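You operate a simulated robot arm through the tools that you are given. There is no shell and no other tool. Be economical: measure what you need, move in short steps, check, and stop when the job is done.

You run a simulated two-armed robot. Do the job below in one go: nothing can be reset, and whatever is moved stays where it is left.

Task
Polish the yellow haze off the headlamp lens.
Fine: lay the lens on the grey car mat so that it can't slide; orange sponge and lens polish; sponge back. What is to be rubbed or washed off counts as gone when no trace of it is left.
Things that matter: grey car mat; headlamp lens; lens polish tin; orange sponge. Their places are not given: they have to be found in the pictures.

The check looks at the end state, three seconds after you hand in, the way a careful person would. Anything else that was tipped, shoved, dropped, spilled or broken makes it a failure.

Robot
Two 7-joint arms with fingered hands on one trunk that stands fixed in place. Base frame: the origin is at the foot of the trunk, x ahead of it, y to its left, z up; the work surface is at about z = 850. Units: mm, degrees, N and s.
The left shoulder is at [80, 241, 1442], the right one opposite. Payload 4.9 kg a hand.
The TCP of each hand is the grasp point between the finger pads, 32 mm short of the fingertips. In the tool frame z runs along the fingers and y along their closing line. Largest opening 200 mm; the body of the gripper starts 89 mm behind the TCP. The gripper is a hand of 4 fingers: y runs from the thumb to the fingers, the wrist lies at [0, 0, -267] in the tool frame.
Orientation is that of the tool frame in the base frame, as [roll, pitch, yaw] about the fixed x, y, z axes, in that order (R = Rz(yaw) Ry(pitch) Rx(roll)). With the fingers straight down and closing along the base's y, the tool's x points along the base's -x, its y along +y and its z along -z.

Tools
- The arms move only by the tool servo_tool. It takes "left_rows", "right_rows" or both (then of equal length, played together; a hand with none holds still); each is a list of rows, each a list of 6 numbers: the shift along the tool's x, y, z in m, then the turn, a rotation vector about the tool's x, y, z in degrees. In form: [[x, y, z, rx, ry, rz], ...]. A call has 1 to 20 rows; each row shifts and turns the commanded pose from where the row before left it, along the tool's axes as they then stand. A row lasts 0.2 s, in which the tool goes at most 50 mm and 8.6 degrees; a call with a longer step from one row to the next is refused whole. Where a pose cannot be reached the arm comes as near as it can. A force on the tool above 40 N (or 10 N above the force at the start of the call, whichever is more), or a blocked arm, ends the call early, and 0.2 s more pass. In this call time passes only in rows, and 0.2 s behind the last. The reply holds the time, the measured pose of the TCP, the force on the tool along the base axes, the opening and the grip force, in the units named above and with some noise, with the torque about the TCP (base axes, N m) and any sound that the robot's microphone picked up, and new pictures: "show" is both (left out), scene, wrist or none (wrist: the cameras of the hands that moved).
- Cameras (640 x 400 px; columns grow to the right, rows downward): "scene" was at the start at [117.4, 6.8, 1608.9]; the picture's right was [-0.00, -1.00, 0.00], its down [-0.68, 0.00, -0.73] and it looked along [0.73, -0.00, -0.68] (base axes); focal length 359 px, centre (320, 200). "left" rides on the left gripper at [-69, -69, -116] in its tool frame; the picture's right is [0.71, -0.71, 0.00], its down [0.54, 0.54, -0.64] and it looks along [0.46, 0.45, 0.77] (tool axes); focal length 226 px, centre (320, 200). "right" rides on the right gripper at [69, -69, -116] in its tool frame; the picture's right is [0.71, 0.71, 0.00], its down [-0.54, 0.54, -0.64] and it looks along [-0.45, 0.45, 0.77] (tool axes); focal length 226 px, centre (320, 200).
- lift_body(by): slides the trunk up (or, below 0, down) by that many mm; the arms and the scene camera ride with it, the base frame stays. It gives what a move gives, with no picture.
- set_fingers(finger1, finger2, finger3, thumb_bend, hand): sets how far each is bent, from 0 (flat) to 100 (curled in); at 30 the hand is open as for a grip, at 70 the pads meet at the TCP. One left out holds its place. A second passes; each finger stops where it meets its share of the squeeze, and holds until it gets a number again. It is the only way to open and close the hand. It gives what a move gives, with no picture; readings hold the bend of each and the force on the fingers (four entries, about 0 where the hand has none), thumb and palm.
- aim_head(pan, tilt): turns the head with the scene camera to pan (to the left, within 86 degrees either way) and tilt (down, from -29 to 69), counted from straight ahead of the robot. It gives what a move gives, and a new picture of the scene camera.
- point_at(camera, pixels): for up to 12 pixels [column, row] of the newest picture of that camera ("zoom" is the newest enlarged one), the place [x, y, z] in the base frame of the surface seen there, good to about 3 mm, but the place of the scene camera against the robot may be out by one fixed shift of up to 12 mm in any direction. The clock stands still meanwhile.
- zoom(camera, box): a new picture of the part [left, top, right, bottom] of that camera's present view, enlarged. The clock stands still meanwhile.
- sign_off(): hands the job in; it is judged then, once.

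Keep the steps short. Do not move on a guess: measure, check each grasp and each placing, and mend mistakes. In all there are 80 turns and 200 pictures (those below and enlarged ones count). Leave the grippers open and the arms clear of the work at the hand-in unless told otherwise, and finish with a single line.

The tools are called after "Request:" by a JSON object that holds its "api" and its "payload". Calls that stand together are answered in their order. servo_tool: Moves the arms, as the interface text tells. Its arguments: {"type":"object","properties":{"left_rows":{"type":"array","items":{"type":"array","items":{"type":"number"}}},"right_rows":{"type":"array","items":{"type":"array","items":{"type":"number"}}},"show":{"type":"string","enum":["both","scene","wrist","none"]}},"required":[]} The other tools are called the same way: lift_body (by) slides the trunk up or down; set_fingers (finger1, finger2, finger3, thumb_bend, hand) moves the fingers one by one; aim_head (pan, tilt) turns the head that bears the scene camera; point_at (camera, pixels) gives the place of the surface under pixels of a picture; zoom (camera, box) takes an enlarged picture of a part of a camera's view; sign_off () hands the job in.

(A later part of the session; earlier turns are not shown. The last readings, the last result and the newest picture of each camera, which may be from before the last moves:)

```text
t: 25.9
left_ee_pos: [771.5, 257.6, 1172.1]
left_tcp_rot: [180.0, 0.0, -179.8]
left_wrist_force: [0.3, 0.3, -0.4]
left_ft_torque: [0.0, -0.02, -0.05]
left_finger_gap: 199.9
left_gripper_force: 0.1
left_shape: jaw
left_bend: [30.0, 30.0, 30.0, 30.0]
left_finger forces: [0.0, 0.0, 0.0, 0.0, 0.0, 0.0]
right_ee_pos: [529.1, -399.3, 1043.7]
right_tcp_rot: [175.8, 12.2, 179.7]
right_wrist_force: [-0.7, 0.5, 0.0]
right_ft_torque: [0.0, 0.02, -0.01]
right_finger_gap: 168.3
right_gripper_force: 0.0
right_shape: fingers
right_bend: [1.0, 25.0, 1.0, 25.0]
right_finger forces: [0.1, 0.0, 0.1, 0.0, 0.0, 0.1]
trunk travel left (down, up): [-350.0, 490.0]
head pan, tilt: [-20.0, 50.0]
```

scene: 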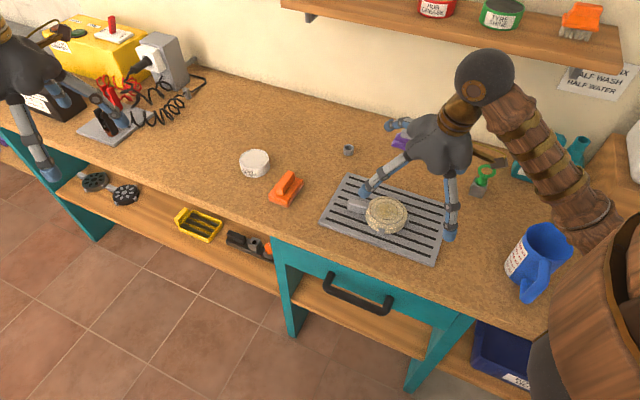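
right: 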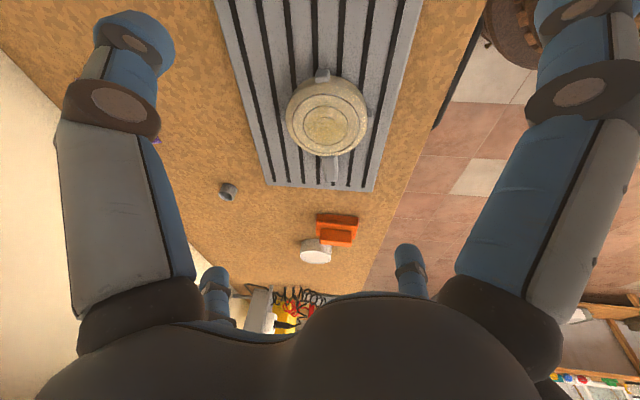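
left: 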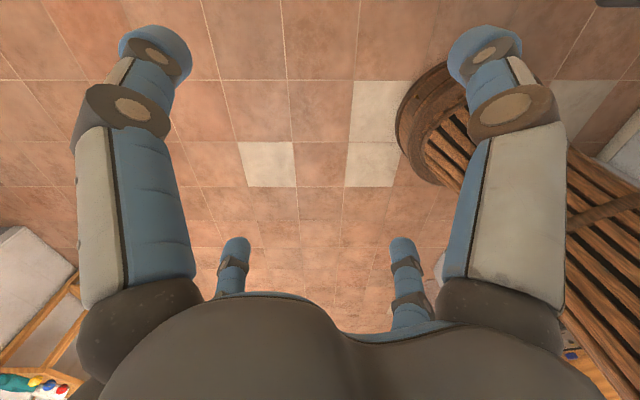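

The lens sits on the mat, released. Now I'll level the tool, turn it 45° so the thumb line crosses the sponge handle, and move above the sponge.

Request:
{"api": "servo_tool", "payload": {"right_rows": [[0, 0, 0, 2, 6.15, 0], [0, 0, 0, 2, 6.15, 0], [0, 0, 0, 0, 0, 7.5], [0, 0, 0, 0, 0, 7.5], [0, 0, 0, 0, 0, 7.5], [0, 0, 0, 0, 0, 7.5], [0, 0, 0, 0, 0, 7.5], [0, 0, 0, 0, 0, 7.5], [0.002, 0.04, 0, 0, 0, 0], [0.002, 0.04, 0, 0, 0, 0], [0.002, 0.04, 0, 0, 0, 0], [0.002, 0.04, 0, 0, 0, 0], [0.002, 0.04, 0, 0, 0, 0], [0.002, 0.04, 0, 0, 0, 0], [0.002, 0.04, 0, 0, 0, 0], [0.002, 0.04, 0, 0, 0, 0]], "show": "both"}}

```text
t: 29.3
left_ee_pos: [772.7, 258.3, 1170.6]
left_tcp_rot: [-179.9, -0.1, 179.9]
left_wrist_force: [0.0, 0.4, 0.5]
left_ft_torque: [-0.05, 0.0, -0.02]
left_finger_gap: 200.0
left_gripper_force: 0.1
left_shape: jaw
left_bend: [30.0, 30.0, 30.0, 30.0]
left_finger forces: [0.0, 0.0, 0.0, 0.0, 0.0, 0.0]
right_ee_pos: [745.1, -160.5, 1044.1]
right_tcp_rot: [-180.0, 0.2, 135.0]
right_wrist_force: [-0.3, 0.8, -0.2]
right_ft_torque: [-0.03, 0.02, 0.03]
right_finger_gap: 168.2
right_gripper_force: 0.1
right_shape: fingers
right_bend: [1.0, 25.0, 1.0, 25.0]
right_finger forces: [0.0, 0.0, 0.0, 0.0, 0.0, 0.0]
trunk travel left (down, up): [-350.0, 490.0]
head pan, tilt: [-20.0, 50.0]
```

scene: 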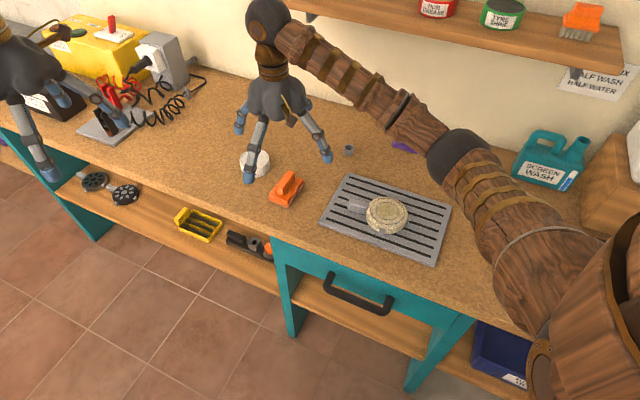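
right: 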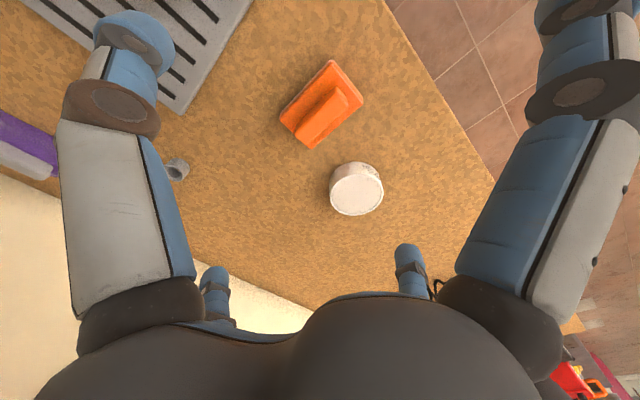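

I'll take precise wrist-camera views of the sponge and the tin.

Request:
{"api": "zoom", "payload": {"camera": "right", "box": [256, 50, 416, 230]}}

Request:
{"api": "zoom", "payload": {"camera": "scene", "box": [310, 160, 460, 270]}}

```text
2.22 times, centred on (336, 140) of right
```

zoom: 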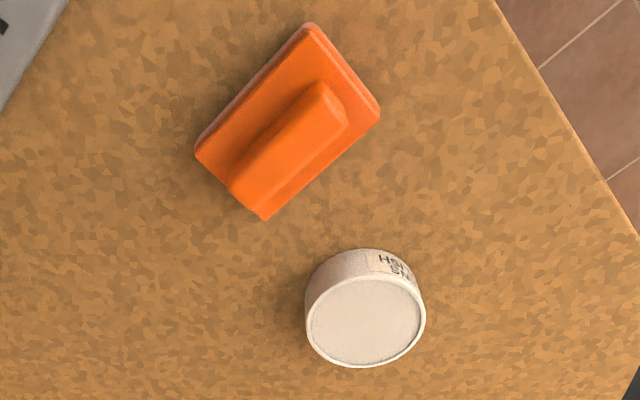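

```text
3.64 times, centred on (385, 215) of scene
```

zoom: 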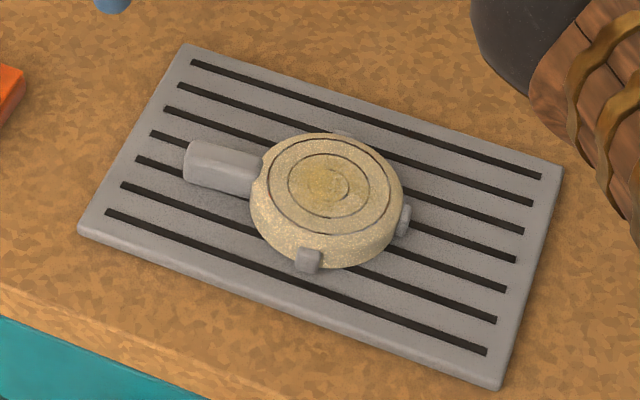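

Request:
{"api": "point_at", "payload": {"camera": "zoom", "pixels": [[326, 187], [263, 187], [388, 187], [326, 138], [326, 235], [200, 165], [190, 50], [85, 225], [555, 172], [498, 385]]}}

Request:
{"api": "point_at", "payload": {"camera": "right", "pixels": [[337, 97], [305, 138], [345, 99], [313, 136], [323, 119], [358, 194], [333, 193], [380, 195], [284, 116], [333, 63], [361, 99], [311, 145]]}}

```text
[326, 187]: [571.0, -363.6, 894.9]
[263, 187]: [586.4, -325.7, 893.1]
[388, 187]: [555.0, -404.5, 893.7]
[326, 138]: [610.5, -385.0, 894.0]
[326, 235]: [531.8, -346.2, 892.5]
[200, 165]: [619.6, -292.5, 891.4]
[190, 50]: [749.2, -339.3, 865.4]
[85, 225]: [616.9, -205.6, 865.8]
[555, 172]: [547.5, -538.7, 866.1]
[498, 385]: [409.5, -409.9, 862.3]
```

```text
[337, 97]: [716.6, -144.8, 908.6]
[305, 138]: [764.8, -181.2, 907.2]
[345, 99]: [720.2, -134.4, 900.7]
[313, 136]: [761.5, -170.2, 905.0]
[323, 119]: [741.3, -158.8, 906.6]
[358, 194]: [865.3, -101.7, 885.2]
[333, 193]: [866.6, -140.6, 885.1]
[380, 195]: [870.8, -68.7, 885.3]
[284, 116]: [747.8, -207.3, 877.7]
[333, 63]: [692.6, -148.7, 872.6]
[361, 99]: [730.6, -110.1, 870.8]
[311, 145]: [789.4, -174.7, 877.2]
```

Handle centre is (741,-158), top z 907, base top z 878, axis about −45°. Tin centre is (867,-104), rim z 885. I'll half-close all the fingers to narrow the hand and keep it clear of the tin, then check tip heights.

Request:
{"api": "set_fingers", "payload": {"hand": "right", "finger1": 48, "finger2": 48, "finger3": 48, "thumb_bend": 48}}

Request:
{"api": "zoom", "payload": {"camera": "scene", "box": [200, 60, 360, 220]}}

Request:
{"api": "zoom", "payload": {"camera": "right", "box": [0, 0, 640, 400]}}

```text
t: 30.3
left_ee_pos: [771.6, 257.6, 1171.5]
left_tcp_rot: [180.0, 0.0, 180.0]
left_wrist_force: [-0.9, 0.1, -0.7]
left_ft_torque: [0.0, -0.01, -0.02]
left_finger_gap: 199.9
left_gripper_force: 0.1
left_shape: jaw
left_bend: [30.0, 30.0, 30.0, 30.0]
left_finger forces: [0.0, 0.0, 0.0, 0.0, 0.1, 0.0]
right_ee_pos: [743.2, -163.4, 1044.2]
right_tcp_rot: [-180.0, 0.1, 135.0]
right_wrist_force: [1.0, 0.6, 0.1]
right_ft_torque: [0.02, 0.02, 0.0]
right_finger_gap: 76.9
right_gripper_force: 0.0
right_shape: fingers
right_bend: [48.0, 48.0, 48.0, 48.0]
right_finger forces: [0.1, 0.0, 0.0, 0.0, 0.0, 0.0]
trunk travel left (down, up): [-350.0, 490.0]
head pan, tilt: [-20.0, 50.0]
```

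```text
2.50 times, centred on (280, 140) of scene
```

zoom: 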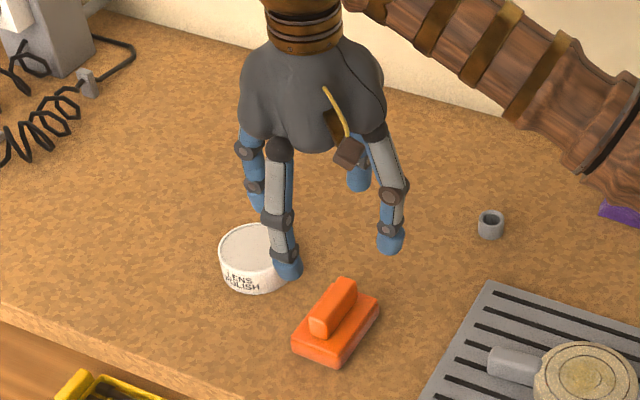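

```text
1.00 times, centred on (320, 200) of right (not enlarged: the box is as wide or as high as the picture)
```

zoom: 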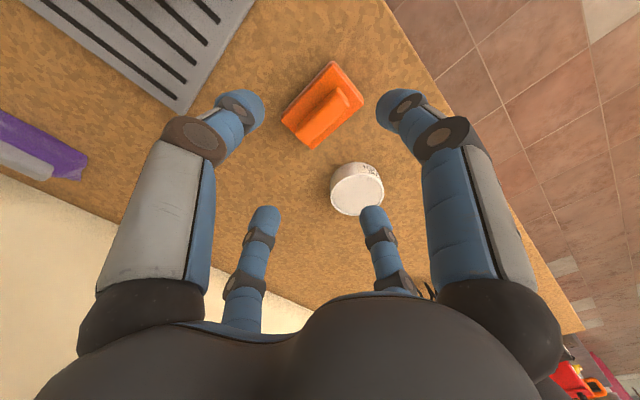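

Request:
{"api": "point_at", "payload": {"camera": "scene", "pixels": [[268, 169], [268, 165], [308, 160], [308, 157], [295, 134], [256, 142]]}}

```text
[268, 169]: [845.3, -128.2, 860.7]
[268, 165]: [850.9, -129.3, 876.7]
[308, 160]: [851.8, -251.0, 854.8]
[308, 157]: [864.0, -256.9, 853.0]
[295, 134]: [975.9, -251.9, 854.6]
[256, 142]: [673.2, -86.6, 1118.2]
```

Request:
{"api": "zoom", "payload": {"camera": "scene", "box": [240, 100, 330, 180]}}

```text
5.00 times, centred on (285, 140) of scene
```

zoom: 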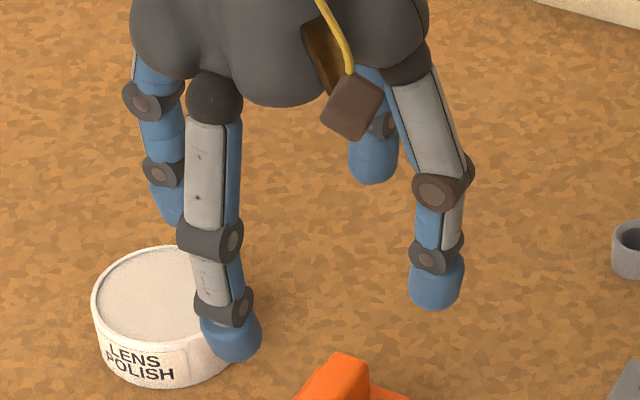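

Request:
{"api": "point_at", "payload": {"camera": "zoom", "pixels": [[235, 358], [232, 340], [437, 305], [437, 285], [372, 180], [175, 220]]}}

```text
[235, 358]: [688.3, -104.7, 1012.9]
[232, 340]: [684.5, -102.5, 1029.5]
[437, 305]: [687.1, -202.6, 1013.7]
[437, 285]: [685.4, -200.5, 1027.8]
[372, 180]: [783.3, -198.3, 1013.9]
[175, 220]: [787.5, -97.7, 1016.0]
```

Tips hang 32 mm below the TCP. I'll centre over the handle and descend to TCP z≈916, putting the tips just above the sponge base plate.

Request:
{"api": "servo_tool", "payload": {"right_rows": [[0.0007, -0.0001, 0.02, 0, 0, 0], [0.0007, -0.0001, 0.02, 0, 0, 0], [0.0007, -0.0001, 0.02, 0, 0, 0], [0.0007, -0.0001, 0.02, 0, 0, 0], [0.0007, -0.0001, 0.02, 0, 0, 0], [0.0007, -0.0001, 0.02, 0, 0, 0], [0, 0, 0.008, 0, 0, 0]], "show": "both"}}

```text
t: 31.9
left_ee_pos: [771.7, 255.4, 1173.1]
left_tcp_rot: [180.0, 0.0, 180.0]
left_wrist_force: [0.5, -0.3, 0.9]
left_ft_torque: [0.0, -0.01, 0.0]
left_finger_gap: 199.7
left_gripper_force: 0.1
left_shape: jaw
left_bend: [30.0, 30.0, 30.0, 30.0]
left_finger forces: [0.0, 0.0, 0.1, 0.1, 0.0, 0.0]
right_ee_pos: [740.6, -161.4, 916.0]
right_tcp_rot: [-179.9, 0.0, 135.1]
right_wrist_force: [-1.0, -0.7, -0.5]
right_ft_torque: [-0.03, 0.03, 0.02]
right_finger_gap: 76.6
right_gripper_force: 0.0
right_shape: fingers
right_bend: [48.0, 48.0, 48.0, 48.0]
right_finger forces: [0.1, 0.0, 0.1, 0.0, 0.0, 0.0]
trunk travel left (down, up): [-350.0, 490.0]
head pan, tilt: [-20.0, 50.0]
```

scene: 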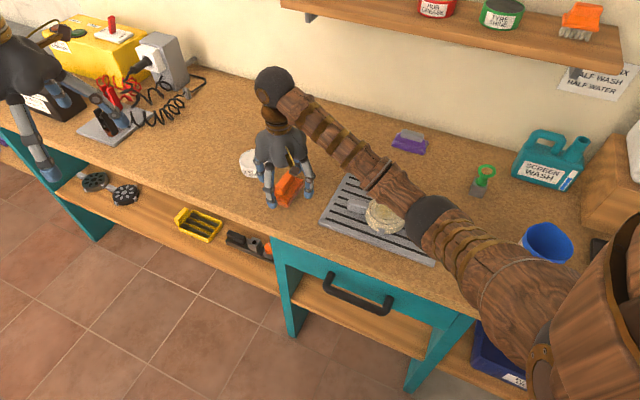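
right: 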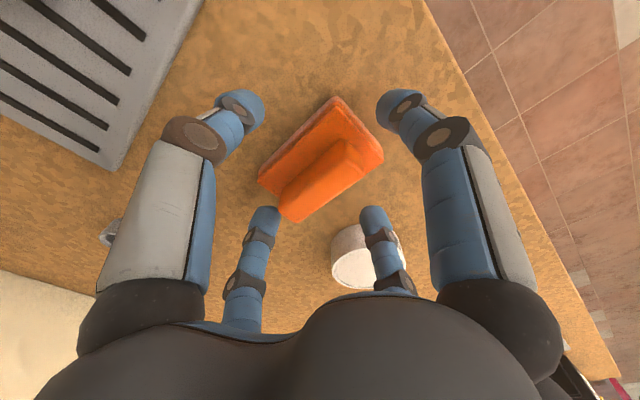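

Centred on the handle. I'll close the thumb and finger 2 on its sides, then fingers 1 and 3 on its ends.

Request:
{"api": "set_fingers", "payload": {"hand": "right", "finger2": 72, "thumb_bend": 72}}

Request:
{"api": "set_fingers", "payload": {"hand": "right", "finger1": 65, "finger3": 65}}

Request:
{"api": "zoom", "payload": {"camera": "right", "box": [0, 0, 640, 400]}}

Request:
{"api": "zoom", "payload": {"camera": "scene", "box": [230, 130, 330, 220]}}

```text
t: 32.9
left_ee_pos: [771.8, 255.3, 1171.1]
left_tcp_rot: [-179.9, 0.1, -180.0]
left_wrist_force: [0.1, 0.3, 0.5]
left_ft_torque: [-0.02, 0.03, -0.01]
left_finger_gap: 199.9
left_gripper_force: 0.1
left_shape: jaw
left_bend: [30.0, 30.0, 30.0, 30.0]
left_finger forces: [0.1, 0.0, 0.0, 0.0, 0.0, 0.1]
right_ee_pos: [741.4, -159.6, 916.6]
right_tcp_rot: [180.0, 0.2, 134.9]
right_wrist_force: [-1.0, -2.0, 4.5]
right_ft_torque: [-0.01, -0.03, 0.03]
right_finger_gap: 52.3
right_gripper_force: 10.2
right_shape: fingers
right_bend: [48.0, 63.0, 48.0, 68.0]
right_finger forces: [0.0, 7.8, 0.1, 0.0, 12.4, 0.1]
trunk travel left (down, up): [-350.0, 490.0]
head pan, tilt: [-20.0, 50.0]
```

```text
t: 33.9
left_ee_pos: [770.3, 255.2, 1173.0]
left_tcp_rot: [-180.0, 0.0, -180.0]
left_wrist_force: [-0.6, 0.1, -0.4]
left_ft_torque: [-0.01, 0.02, -0.02]
left_finger_gap: 199.7
left_gripper_force: 0.0
left_shape: jaw
left_bend: [30.0, 30.0, 30.0, 30.0]
left_finger forces: [0.0, 0.0, 0.0, 0.1, 0.0, 0.0]
right_ee_pos: [739.4, -160.3, 916.2]
right_tcp_rot: [179.9, 0.1, 135.0]
right_wrist_force: [-0.5, -1.5, 5.2]
right_ft_torque: [0.01, -0.05, -0.02]
right_finger_gap: 35.5
right_gripper_force: 15.5
right_shape: fingers
right_bend: [55.0, 63.0, 53.0, 68.0]
right_finger forces: [6.7, 7.1, 7.2, 0.0, 9.5, 0.0]
trunk travel left (down, up): [-350.0, 490.0]
head pan, tilt: [-20.0, 50.0]
```

```text
1.00 times, centred on (320, 200) of right (not enlarged: the box is as wide or as high as the picture)
```

zoom: 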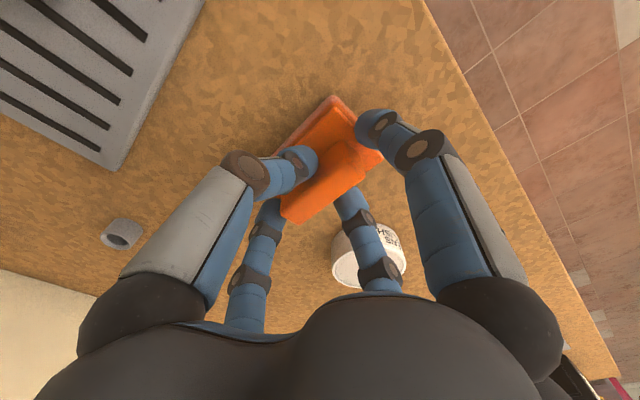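

```text
4.44 times, centred on (280, 175) of scene
```

zoom: 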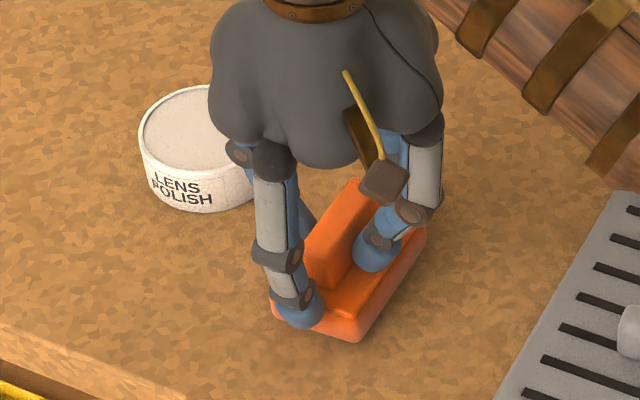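

All four fingers hold the handle (about 7 N each). The sponge's home is TCP (740.5,-160,916), yaw 135. I'm lifting slowly.

Request:
{"api": "servo_tool", "payload": {"right_rows": [[0, 0, -0.006, 0, 0, 0], [0, 0, -0.012, 0, 0, 0], [0, 0, -0.02, 0, 0, 0], [0, 0, -0.03, 0, 0, 0]], "show": "both"}}

```text
t: 34.9
left_ee_pos: [771.2, 256.6, 1172.7]
left_tcp_rot: [-179.9, 0.0, 180.0]
left_wrist_force: [0.5, -0.1, 0.1]
left_ft_torque: [-0.01, -0.02, 0.03]
left_finger_gap: 199.9
left_gripper_force: 0.1
left_shape: jaw
left_bend: [30.0, 30.0, 30.0, 30.0]
left_finger forces: [0.1, 0.0, 0.1, 0.0, 0.1, 0.0]
right_ee_pos: [739.2, -159.3, 983.7]
right_tcp_rot: [179.9, 0.1, 135.1]
right_wrist_force: [-0.6, 0.4, -0.3]
right_ft_torque: [0.03, 0.02, -0.05]
right_finger_gap: 35.5
right_gripper_force: 14.0
right_shape: fingers
right_bend: [55.0, 63.0, 53.0, 68.0]
right_finger forces: [6.1, 7.0, 5.9, 0.0, 7.6, 0.0]
trunk travel left (down, up): [-350.0, 490.0]
head pan, tilt: [-20.0, 50.0]
```

scene: 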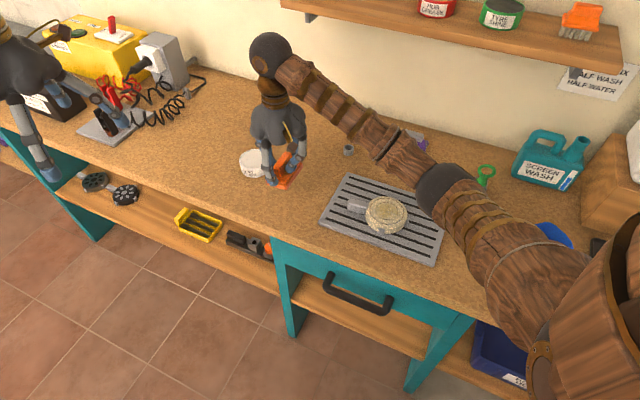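
right: 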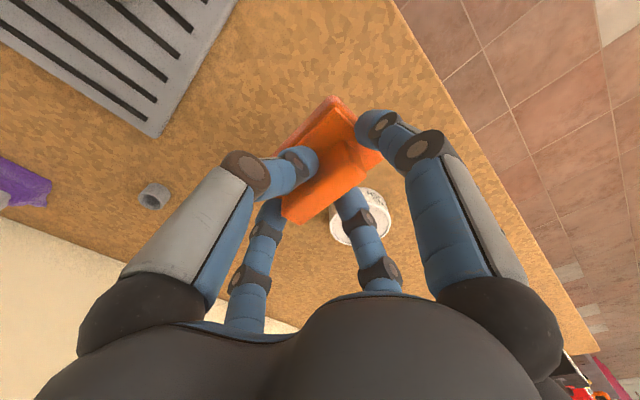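

The sponge is firmly in hand, underside at z≈917. I'll move over the tin centre (867,-104) and lower to just above the rim.

Request:
{"api": "servo_tool", "payload": {"right_rows": [[-0.01255, 0.03235, 0, 0, 0, 0], [-0.01255, 0.03235, 0, 0, 0, 0], [-0.01255, 0.03235, 0, 0, 0, 0], [-0.01255, 0.03235, 0, 0, 0, 0], [0, 0, 0.014, 0, 0, 0], [0, 0, 0.013, 0, 0, 0]], "show": "both"}}

Request:
{"api": "zoom", "payload": {"camera": "scene", "box": [210, 110, 310, 200]}}

```text
t: 36.3
left_ee_pos: [771.6, 257.0, 1171.8]
left_tcp_rot: [-180.0, 0.0, 180.0]
left_wrist_force: [0.3, -0.6, 0.2]
left_ft_torque: [0.02, 0.0, -0.01]
left_finger_gap: 199.9
left_gripper_force: 0.0
left_shape: jaw
left_bend: [30.0, 30.0, 30.0, 30.0]
left_finger forces: [0.0, 0.0, 0.0, 0.0, 0.1, 0.0]
right_ee_pos: [867.9, -104.4, 955.8]
right_tcp_rot: [180.0, 0.2, 135.1]
right_wrist_force: [0.5, 0.0, 0.5]
right_ft_torque: [0.0, 0.04, 0.0]
right_finger_gap: 28.3
right_gripper_force: 9.8
right_shape: fingers
right_bend: [57.0, 65.0, 55.0, 69.0]
right_finger forces: [4.6, 5.2, 4.4, 0.1, 6.1, 0.0]
trunk travel left (down, up): [-350.0, 490.0]
head pan, tilt: [-20.0, 50.0]
```

scene: 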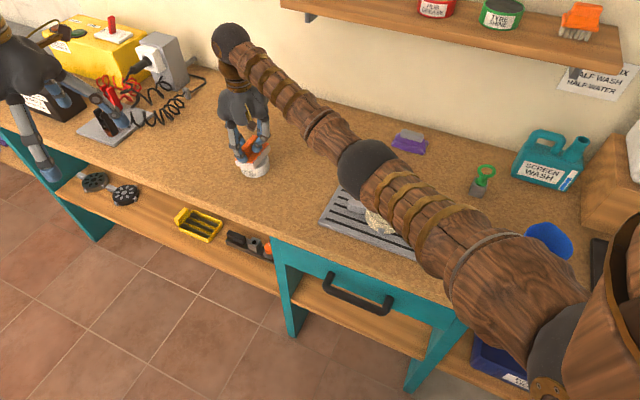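
right: 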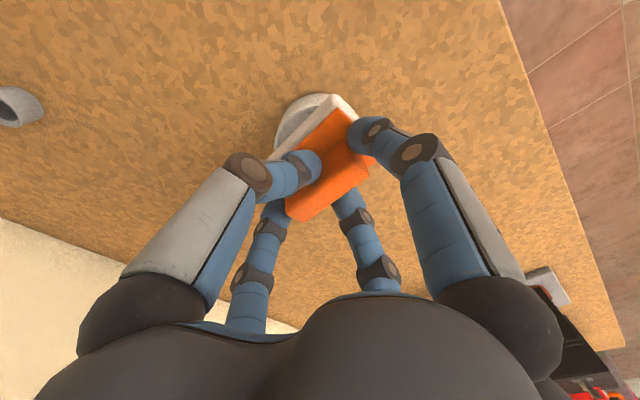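

```text
4.44 times, centred on (260, 155) of scene
```

zoom: 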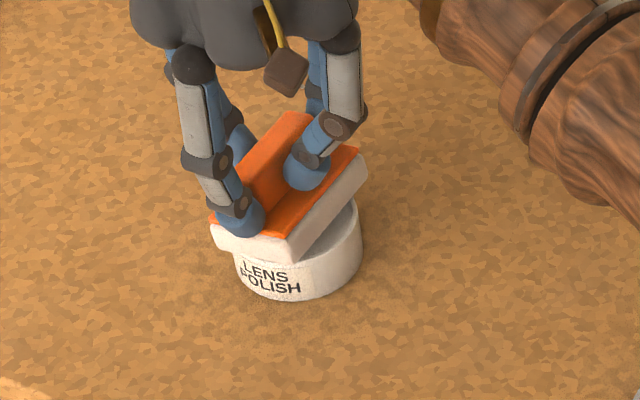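

The pad has already turned white with polish. The grip force has sagged from about 7 to 5 N, so I'll press down 3 mm to seat the sponge flat and retighten.

Request:
{"api": "servo_tool", "payload": {"right_rows": [[0, 0, 0.0015, 0, 0, 0], [0, 0, 0.0015, 0, 0, 0]], "show": "none"}}

Request:
{"api": "zoom", "payload": {"camera": "scene", "box": [220, 120, 290, 190]}}

```text
t: 36.9
left_ee_pos: [771.4, 256.2, 1171.9]
left_tcp_rot: [-180.0, 0.0, -179.9]
left_wrist_force: [0.3, 0.2, 0.7]
left_ft_torque: [0.01, 0.0, 0.01]
left_finger_gap: 200.2
left_gripper_force: 0.1
left_shape: jaw
left_bend: [30.0, 30.0, 30.0, 30.0]
left_finger forces: [0.0, 0.1, 0.0, 0.0, 0.1, 0.1]
right_ee_pos: [866.8, -105.4, 954.1]
right_tcp_rot: [180.0, 0.2, 135.1]
right_wrist_force: [0.0, -1.2, 2.0]
right_ft_torque: [-0.03, -0.06, -0.02]
right_finger_gap: 28.6
right_gripper_force: 10.0
right_shape: fingers
right_bend: [57.0, 65.0, 55.0, 69.0]
right_finger forces: [3.5, 5.5, 4.3, 0.0, 6.2, 0.1]
trunk travel left (down, up): [-350.0, 490.0]
head pan, tilt: [-20.0, 50.0]
```

```text
5.71 times, centred on (255, 155) of scene
```

zoom: 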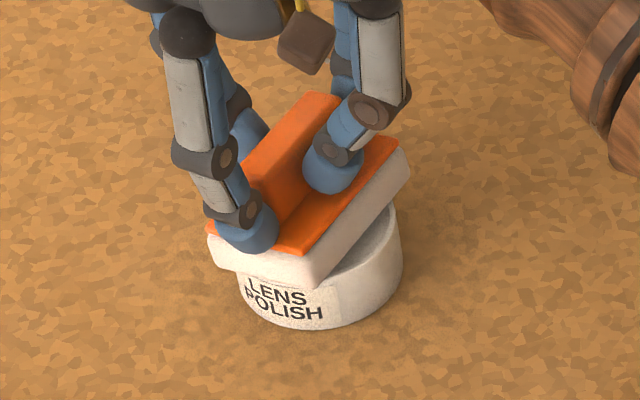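

Request:
{"api": "set_fingers", "payload": {"hand": "right", "finger1": 75, "finger2": 85, "finger3": 75, "thumb_bend": 85}}

Request:
{"api": "zoom", "payload": {"camera": "right", "box": [0, 0, 640, 400]}}

```text
t: 37.9
left_ee_pos: [771.9, 256.5, 1171.9]
left_tcp_rot: [179.9, 0.0, -180.0]
left_wrist_force: [-0.6, -0.8, -0.5]
left_ft_torque: [-0.02, 0.01, 0.01]
left_finger_gap: 199.9
left_gripper_force: 0.1
left_shape: jaw
left_bend: [30.0, 30.0, 30.0, 30.0]
left_finger forces: [0.0, 0.1, 0.1, 0.0, 0.1, 0.1]
right_ee_pos: [867.6, -104.3, 953.0]
right_tcp_rot: [-179.9, 0.0, 135.0]
right_wrist_force: [0.8, -0.2, 5.5]
right_ft_torque: [0.21, -0.04, 0.01]
right_finger_gap: 29.1
right_gripper_force: 25.4
right_shape: fingers
right_bend: [58.0, 63.0, 56.0, 77.0]
right_finger forces: [14.2, 10.0, 11.7, 0.1, 14.9, 0.0]
trunk travel left (down, up): [-350.0, 490.0]
head pan, tilt: [-20.0, 50.0]
```

```text
1.00 times, centred on (320, 200) of right (not enlarged: the box is as wide or as high as the picture)
```

zoom: 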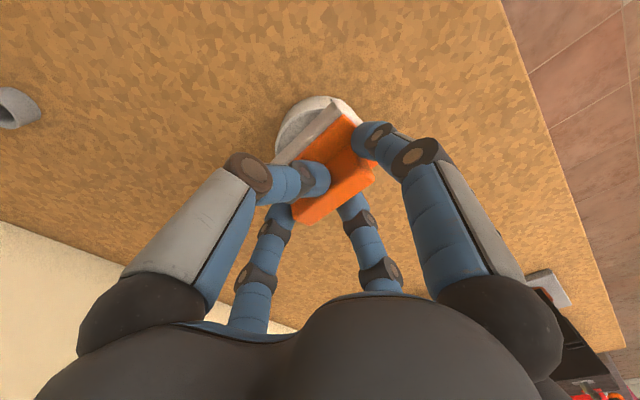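

The grip is stronger now (10–15 N). I'll lift straight off the tin and make sure the tin stays put.

Request:
{"api": "servo_tool", "payload": {"right_rows": [[0, 0, -0.005, 0, 0, 0], [0, 0, -0.01, 0, 0, 0], [0, 0, -0.025, 0, 0, 0], [0, 0, -0.03, 0, 0, 0]], "show": "wrist"}}

Request:
{"api": "zoom", "payload": {"camera": "scene", "box": [210, 100, 310, 190]}}

```text
t: 38.9
left_ee_pos: [771.7, 256.2, 1173.1]
left_tcp_rot: [179.9, 0.0, -179.9]
left_wrist_force: [-0.5, -0.3, 0.2]
left_ft_torque: [0.0, -0.01, -0.01]
left_finger_gap: 199.9
left_gripper_force: 0.0
left_shape: jaw
left_bend: [30.0, 30.0, 30.0, 30.0]
left_finger forces: [0.1, 0.0, 0.0, 0.1, 0.1, 0.0]
right_ee_pos: [866.1, -105.2, 1023.6]
right_tcp_rot: [-179.9, 0.1, 135.1]
right_wrist_force: [-0.2, 0.8, -0.4]
right_ft_torque: [0.0, -0.01, 0.0]
right_finger_gap: 28.8
right_gripper_force: 25.8
right_shape: fingers
right_bend: [58.0, 62.0, 56.0, 78.0]
right_finger forces: [13.9, 10.7, 13.8, 0.1, 13.4, 0.0]
trunk travel left (down, up): [-350.0, 490.0]
head pan, tilt: [-20.0, 50.0]
```

right: 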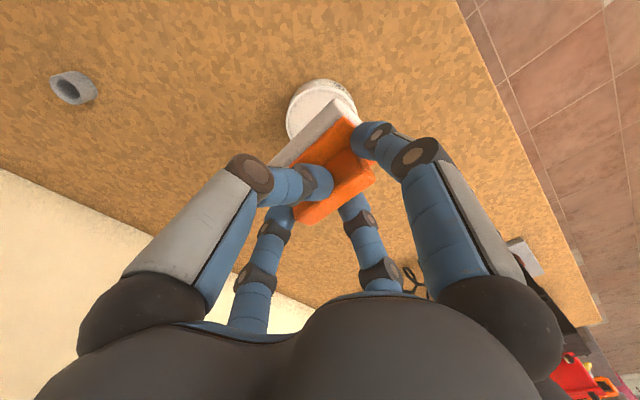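

```text
4.44 times, centred on (260, 145) of scene
```

zoom: 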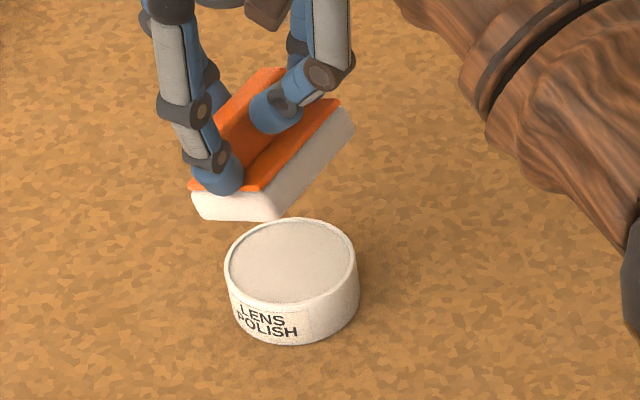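

The tin is undisturbed. The sponge looks rolled a bit in the fingers, so I'll measure its top plate.

Request:
{"api": "point_at", "payload": {"camera": "zoom", "pixels": [[195, 187], [265, 187], [340, 100], [278, 215], [350, 130], [200, 215], [245, 130], [270, 72], [300, 150]]}}

Request:
{"api": "point_at", "payload": {"camera": "right", "pixels": [[350, 122], [374, 178], [298, 216], [355, 150], [338, 105], [280, 160], [310, 208], [365, 175]]}}

```text
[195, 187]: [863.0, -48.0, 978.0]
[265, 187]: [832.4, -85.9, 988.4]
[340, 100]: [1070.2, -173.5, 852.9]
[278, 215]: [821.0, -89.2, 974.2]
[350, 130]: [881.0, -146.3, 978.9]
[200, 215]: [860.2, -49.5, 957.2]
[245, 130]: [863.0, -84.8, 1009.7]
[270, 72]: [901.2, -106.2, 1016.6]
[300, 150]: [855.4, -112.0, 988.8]
```

```text
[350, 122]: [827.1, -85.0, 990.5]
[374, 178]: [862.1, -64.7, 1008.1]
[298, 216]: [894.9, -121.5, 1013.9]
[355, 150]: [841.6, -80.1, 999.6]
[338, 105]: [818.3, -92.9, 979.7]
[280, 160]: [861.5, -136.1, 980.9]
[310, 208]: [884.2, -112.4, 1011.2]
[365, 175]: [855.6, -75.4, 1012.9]
```

The sponge is rolled about 13° around its handle, finger-2 side low. I'll cancel that by tilting the tool −13° about x. For the lens position, I'll calibrate the scene camera against the tin, whose wrist-measured centre is (867,-104).

Request:
{"api": "zoom", "payload": {"camera": "scene", "box": [230, 140, 430, 250]}}

```text
3.20 times, centred on (330, 195) of scene
```

zoom: 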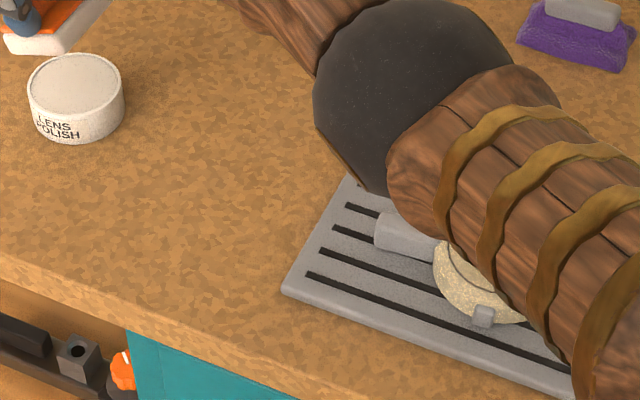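

Request:
{"api": "point_at", "payload": {"camera": "zoom", "pixels": [[34, 85], [118, 87], [76, 60], [76, 112], [76, 86], [376, 240], [400, 230], [285, 290]]}}

```text
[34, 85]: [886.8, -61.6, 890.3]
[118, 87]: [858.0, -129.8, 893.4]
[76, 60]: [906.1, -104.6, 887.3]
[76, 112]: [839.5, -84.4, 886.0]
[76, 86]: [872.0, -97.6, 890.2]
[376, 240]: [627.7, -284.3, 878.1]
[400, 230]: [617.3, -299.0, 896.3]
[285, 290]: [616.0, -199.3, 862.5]
```

The scene shift is (5,8,3), so the lens centre is about (566,-374) with its top at about 893. I'll carry the sponge over it at a safe height and tilt −13° so the pad is level.

Request:
{"api": "servo_tool", "payload": {"right_rows": [[0.0022, -0.0418, 0, 0, 0, 0], [0.0022, -0.0418, 0, 0, 0, 0], [0.0022, -0.0418, 0, 0, 0, 0], [0.0022, -0.0418, 0, 0, 0, 0], [0.0022, -0.0418, 0, 0, 0, 0], [0.0022, -0.0418, 0, 0, 0, 0], [0.0022, -0.0418, 0, 0, 0, 0], [0.0022, -0.0418, 0, 0, 0, 0], [0.0022, -0.0418, 0, 0, 0, 0], [0.0022, -0.0418, 0, 0, 0, 0], [0, 0, 0, -6.5, 0, 0], [0, 0, 0, -6.5, 0, 0]], "show": "both"}}

Request:
{"api": "zoom", "payload": {"camera": "scene", "box": [320, 130, 460, 250]}}

```text
t: 41.5
left_ee_pos: [771.5, 256.3, 1172.8]
left_tcp_rot: [-179.9, 0.0, -179.9]
left_wrist_force: [0.0, -0.5, 0.5]
left_ft_torque: [0.01, -0.03, 0.03]
left_finger_gap: 200.1
left_gripper_force: 0.2
left_shape: jaw
left_bend: [30.0, 30.0, 30.0, 30.0]
left_finger forces: [0.1, 0.0, 0.0, 0.1, 0.1, 0.1]
right_ee_pos: [556.5, -385.6, 1024.1]
right_tcp_rot: [166.8, 0.2, 135.1]
right_wrist_force: [-0.1, -0.6, -0.4]
right_ft_torque: [-0.02, 0.01, -0.02]
right_finger_gap: 28.9
right_gripper_force: 23.0
right_shape: fingers
right_bend: [58.0, 62.0, 56.0, 79.0]
right_finger forces: [10.0, 10.9, 12.8, 0.0, 13.1, 0.0]
trunk travel left (down, up): [-350.0, 490.0]
head pan, tilt: [-20.0, 50.0]
```

scene: 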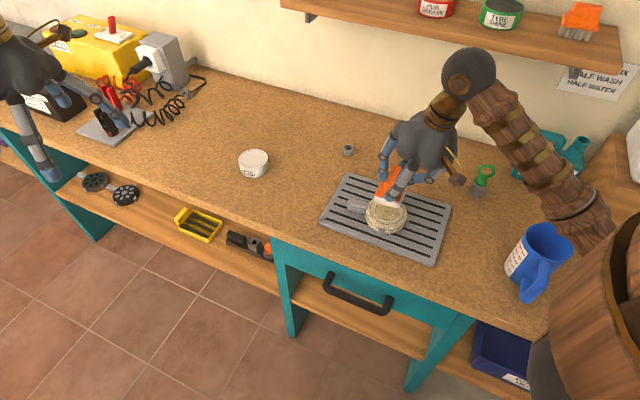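
right: 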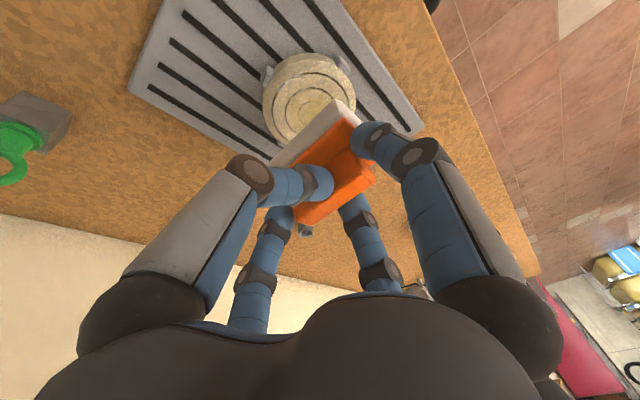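

```text
3.33 times, centred on (390, 190) of scene
```

zoom: 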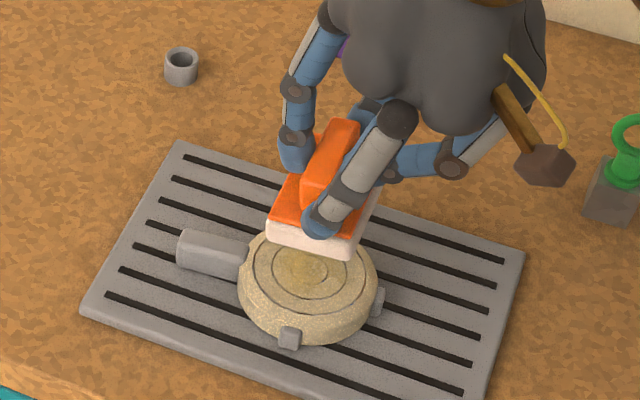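

I can see the lens from the wrist camera. Next I'll measure the lens and the sponge corners there.

Request:
{"api": "zoom", "payload": {"camera": "right", "box": [230, 30, 400, 240]}}

```text
1.90 times, centred on (315, 135) of right
```

zoom: 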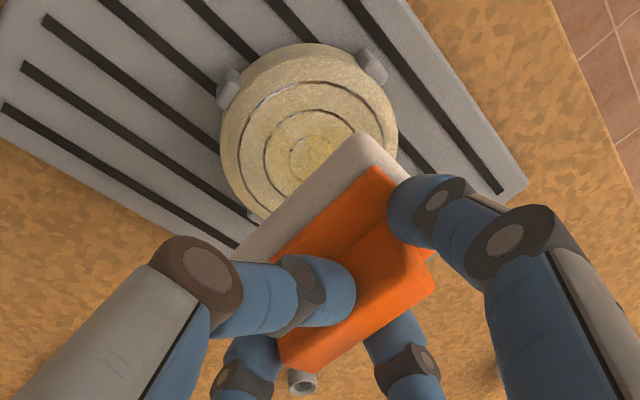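

Request:
{"api": "point_at", "payload": {"camera": "zoom", "pixels": [[310, 158], [234, 150], [383, 130], [305, 85], [275, 205], [358, 140], [245, 262], [378, 170], [285, 255], [430, 265], [300, 365], [262, 150]]}}

```text
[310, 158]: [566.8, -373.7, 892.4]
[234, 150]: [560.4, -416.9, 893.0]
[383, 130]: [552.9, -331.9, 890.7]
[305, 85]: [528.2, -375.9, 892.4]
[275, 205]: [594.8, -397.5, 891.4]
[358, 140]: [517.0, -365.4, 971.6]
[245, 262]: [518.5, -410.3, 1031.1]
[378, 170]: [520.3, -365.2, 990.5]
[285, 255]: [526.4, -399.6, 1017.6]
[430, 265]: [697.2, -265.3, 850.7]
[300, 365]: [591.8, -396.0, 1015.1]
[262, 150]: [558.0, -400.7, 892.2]
```

Request:
{"api": "zoom", "payload": {"camera": "scene", "box": [365, 150, 425, 215]}}

```text
6.15 times, centred on (395, 182) of scene
```

zoom: 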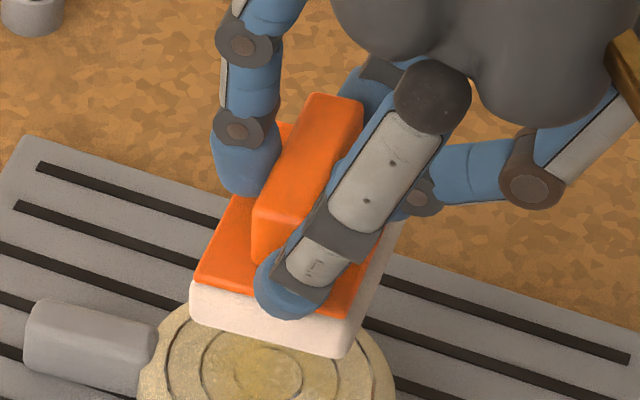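

Request:
{"api": "point_at", "payload": {"camera": "zoom", "pixels": [[195, 285], [347, 318], [192, 318], [340, 352], [385, 240], [355, 345], [242, 205], [275, 215], [335, 110], [390, 228]]}}

```text
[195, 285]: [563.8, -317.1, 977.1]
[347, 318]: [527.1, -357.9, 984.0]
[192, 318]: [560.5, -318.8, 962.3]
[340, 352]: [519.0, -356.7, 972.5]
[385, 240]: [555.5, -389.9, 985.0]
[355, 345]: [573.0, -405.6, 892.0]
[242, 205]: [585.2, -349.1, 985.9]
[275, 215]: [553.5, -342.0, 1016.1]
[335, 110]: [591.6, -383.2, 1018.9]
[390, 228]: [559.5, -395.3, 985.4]
```

The pad is still about 7° low on the finger-2 side. I'll add −7° of tilt, re-centre, and descend 58 mm to just above the lens.

Request:
{"api": "servo_tool", "payload": {"right_rows": [[0, 0, 0, -7, 0, 0], [0, -0.0047, -0.0017, 0, 0, 0], [0, -0.005, 0.0136, 0, 0, 0], [0, -0.005, 0.0136, 0, 0, 0], [0, -0.005, 0.0136, 0, 0, 0], [0, -0.005, 0.0136, 0, 0, 0]], "show": "both"}}

Request:
{"api": "zoom", "payload": {"camera": "scene", "box": [360, 160, 430, 235]}}

```text
t: 42.9
left_ee_pos: [772.6, 256.6, 1171.3]
left_tcp_rot: [180.0, 0.0, 180.0]
left_wrist_force: [0.5, 1.0, 0.1]
left_ft_torque: [0.02, -0.02, -0.03]
left_finger_gap: 199.9
left_gripper_force: 0.1
left_shape: jaw
left_bend: [30.0, 30.0, 30.0, 30.0]
left_finger forces: [0.0, 0.1, 0.1, 0.0, 0.1, 0.1]
right_ee_pos: [553.1, -388.2, 964.0]
right_tcp_rot: [160.0, 0.1, 135.1]
right_wrist_force: [0.1, -0.1, -0.2]
right_ft_torque: [0.03, -0.02, 0.0]
right_finger_gap: 28.3
right_gripper_force: 23.4
right_shape: fingers
right_bend: [58.0, 62.0, 56.0, 79.0]
right_finger forces: [10.4, 10.8, 12.6, 0.0, 12.9, 0.0]
trunk travel left (down, up): [-350.0, 490.0]
head pan, tilt: [-20.0, 50.0]
```

scene: 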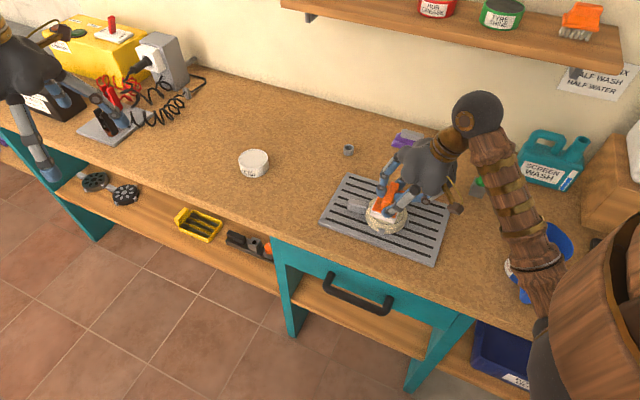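
right: 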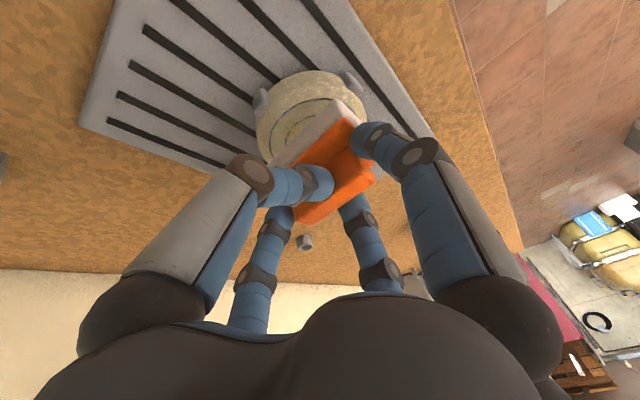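

```text
5.33 times, centred on (395, 198) of scene
```

zoom: 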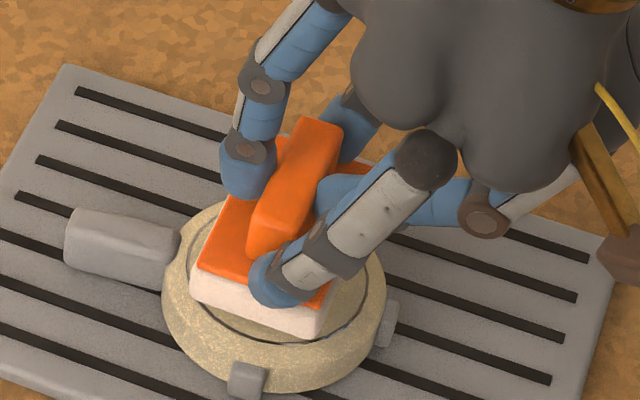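

The pad looks parallel and just above the lens. I'm lowering gently to contact.

Request:
{"api": "servo_tool", "payload": {"right_rows": [[0, -0.001, 0.0028, 0, 0, 0], [0, -0.001, 0.0028, 0, 0, 0], [0, -0.001, 0.0028, 0, 0, 0]], "show": "none"}}

```text
t: 43.7
left_ee_pos: [772.1, 256.9, 1171.7]
left_tcp_rot: [-180.0, 0.0, 179.9]
left_wrist_force: [0.7, -0.3, -0.3]
left_ft_torque: [0.02, -0.02, -0.01]
left_finger_gap: 199.9
left_gripper_force: 0.1
left_shape: jaw
left_bend: [30.0, 30.0, 30.0, 30.0]
left_finger forces: [0.0, 0.0, 0.0, 0.1, 0.1, 0.0]
right_ee_pos: [553.4, -388.5, 956.2]
right_tcp_rot: [160.0, 0.1, 135.0]
right_wrist_force: [0.3, -0.6, -0.6]
right_ft_torque: [-0.04, 0.01, 0.02]
right_finger_gap: 28.7
right_gripper_force: 23.3
right_shape: fingers
right_bend: [58.0, 62.0, 56.0, 79.0]
right_finger forces: [10.5, 10.9, 12.5, 0.0, 12.9, 0.1]
trunk travel left (down, up): [-350.0, 490.0]
head pan, tilt: [-20.0, 50.0]
```

Request:
{"api": "servo_tool", "payload": {"right_rows": [[0, -0.0007, 0.0019, 0, 0, 0], [0, -0.0007, 0.0019, 0, 0, 0], [0, -0.0007, 0.0019, 0, 0, 0]], "show": "none"}}

```text
t: 44.5
left_ee_pos: [769.9, 256.5, 1173.2]
left_tcp_rot: [179.9, 0.1, 180.0]
left_wrist_force: [-0.1, 0.4, 0.3]
left_ft_torque: [0.0, -0.02, -0.03]
left_finger_gap: 200.0
left_gripper_force: 0.0
left_shape: jaw
left_bend: [30.0, 30.0, 30.0, 30.0]
left_finger forces: [0.0, 0.0, 0.0, 0.0, 0.1, 0.0]
right_ee_pos: [552.0, -388.8, 953.2]
right_tcp_rot: [159.9, 0.3, 135.0]
right_wrist_force: [-1.4, -3.2, 20.2]
right_ft_torque: [0.22, -0.17, 0.0]
right_finger_gap: 28.7
right_gripper_force: 31.8
right_shape: fingers
right_bend: [58.0, 62.0, 56.0, 79.0]
right_finger forces: [20.3, 11.1, 19.2, 0.0, 11.3, 0.0]
trunk travel left (down, up): [-350.0, 490.0]
head pan, tilt: [-20.0, 50.0]
```

Contact at 20 N is a bit stiff. I'll back off about 1.2 mm and rub in raster strokes (±24 mm and ±12 mm) over the lens.

Request:
{"api": "servo_tool", "payload": {"right_rows": [[0, 0.0004, -0.0011, 0, 0, 0], [0, 0.01128, 0.0041, 0, 0, 0], [0, 0.01128, 0.0041, 0, 0, 0], [0.012, 0, 0, 0, 0, 0], [0, -0.01128, -0.0041, 0, 0, 0], [0, -0.01128, -0.0041, 0, 0, 0], [0, -0.01128, -0.0041, 0, 0, 0], [0, -0.01128, -0.0041, 0, 0, 0], [-0.012, 0, 0, 0, 0, 0], [0, 0.01128, 0.0041, 0, 0, 0], [0, 0.01128, 0.0041, 0, 0, 0], [0, 0.01128, 0.0041, 0, 0, 0], [0, 0.01128, 0.0041, 0, 0, 0], [-0.012, 0, 0, 0, 0, 0], [0, -0.01128, -0.0041, 0, 0, 0], [0, -0.01128, -0.0041, 0, 0, 0], [0, -0.01128, -0.0041, 0, 0, 0], [0, -0.01128, -0.0041, 0, 0, 0], [0.012, 0.01128, 0.0041, 0, 0, 0], [0, 0.01128, 0.0041, 0, 0, 0]], "show": "both"}}

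Request:
{"api": "zoom", "payload": {"camera": "scene", "box": [350, 160, 440, 250]}}

```text
t: 48.7
left_ee_pos: [770.2, 255.8, 1174.1]
left_tcp_rot: [179.9, 0.0, 180.0]
left_wrist_force: [0.4, 0.9, 0.6]
left_ft_torque: [0.02, 0.0, -0.01]
left_finger_gap: 199.8
left_gripper_force: 0.1
left_shape: jaw
left_bend: [30.0, 30.0, 30.0, 30.0]
left_finger forces: [0.0, 0.0, 0.0, 0.0, 0.0, 0.0]
right_ee_pos: [551.4, -387.8, 953.2]
right_tcp_rot: [160.0, 0.1, 135.0]
right_wrist_force: [-4.7, -4.1, 13.8]
right_ft_torque: [-0.11, -0.51, -0.18]
right_finger_gap: 29.6
right_gripper_force: 30.9
right_shape: fingers
right_bend: [58.0, 61.0, 56.0, 80.0]
right_finger forces: [11.7, 10.2, 21.0, 0.0, 18.0, 0.0]
trunk travel left (down, up): [-350.0, 490.0]
head pan, tilt: [-20.0, 50.0]
```

scene: 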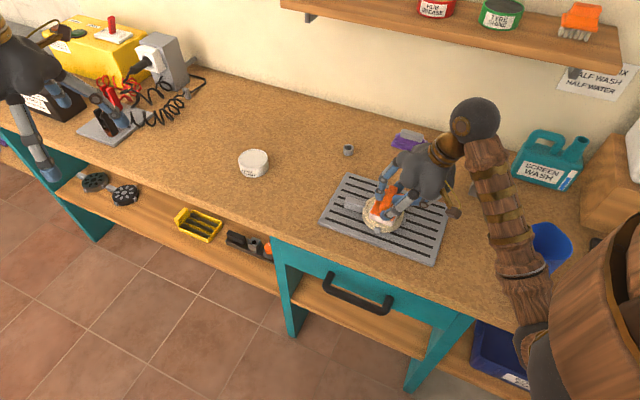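
right: 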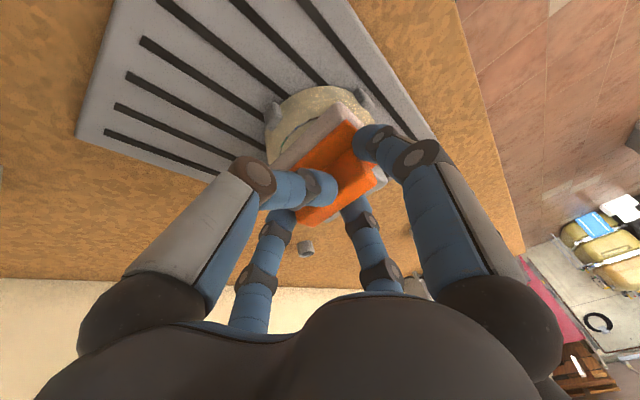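

```text
4.44 times, centred on (395, 205) of scene
```

zoom: 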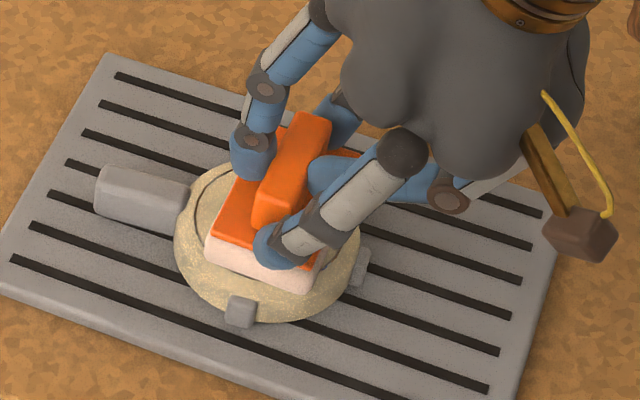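

I rubbed at about 14 N and the grip is steady. I'll lift off and move aside along the bench to inspect the lens.

Request:
{"api": "servo_tool", "payload": {"right_rows": [[0, 0.0034, -0.0094, 0, 0, 0], [0, 0.0068, -0.0188, 0, 0, 0], [0, 0.0137, -0.0376, 0, 0, 0], [0, 0.047, 0.0171, 0, 0, 0], [0, 0.047, 0.0171, 0, 0, 0], [0, 0.047, 0.0171, 0, 0, 0]], "show": "both"}}

Request:
{"api": "zoom", "payload": {"camera": "scene", "box": [350, 170, 430, 245]}}

```text
t: 50.1
left_ee_pos: [773.4, 256.4, 1172.2]
left_tcp_rot: [-179.8, -0.1, -180.0]
left_wrist_force: [-0.1, 0.3, 0.5]
left_ft_torque: [-0.01, 0.03, -0.03]
left_finger_gap: 199.9
left_gripper_force: 0.0
left_shape: jaw
left_bend: [30.0, 30.0, 30.0, 30.0]
left_finger forces: [0.1, 0.2, 0.0, 0.1, 0.1, 0.1]
right_ee_pos: [659.7, -281.3, 1023.2]
right_tcp_rot: [160.0, 0.1, 135.1]
right_wrist_force: [0.0, 0.0, -0.1]
right_ft_torque: [-0.02, 0.04, 0.01]
right_finger_gap: 29.7
right_gripper_force: 24.9
right_shape: fingers
right_bend: [58.0, 61.0, 56.0, 80.0]
right_finger forces: [10.9, 11.3, 13.9, 0.0, 14.3, 0.0]
trunk travel left (down, up): [-350.0, 490.0]
head pan, tilt: [-20.0, 50.0]
```

scene: 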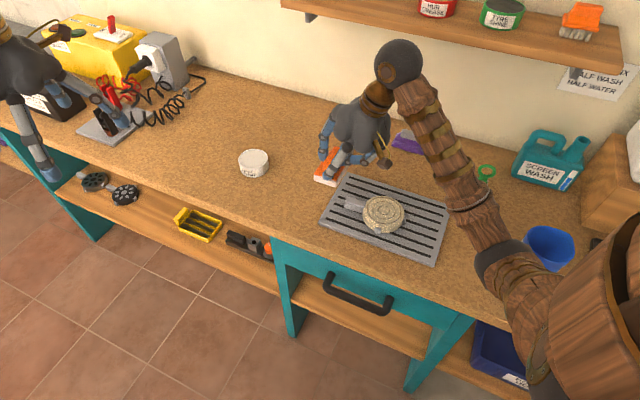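
right: 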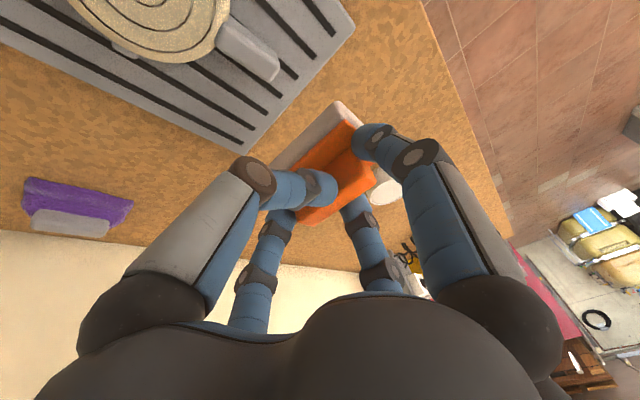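

```text
5.33 times, centred on (390, 208) of scene
```

zoom: 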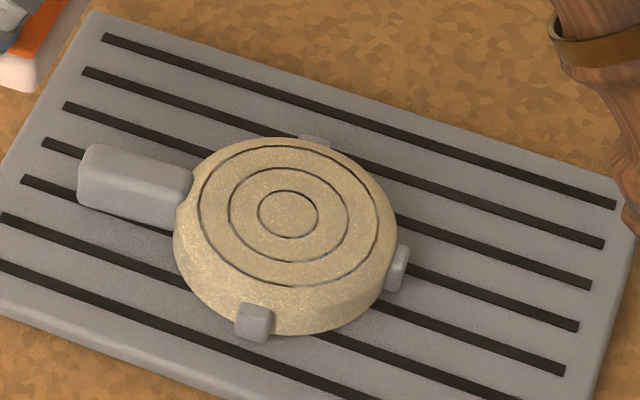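

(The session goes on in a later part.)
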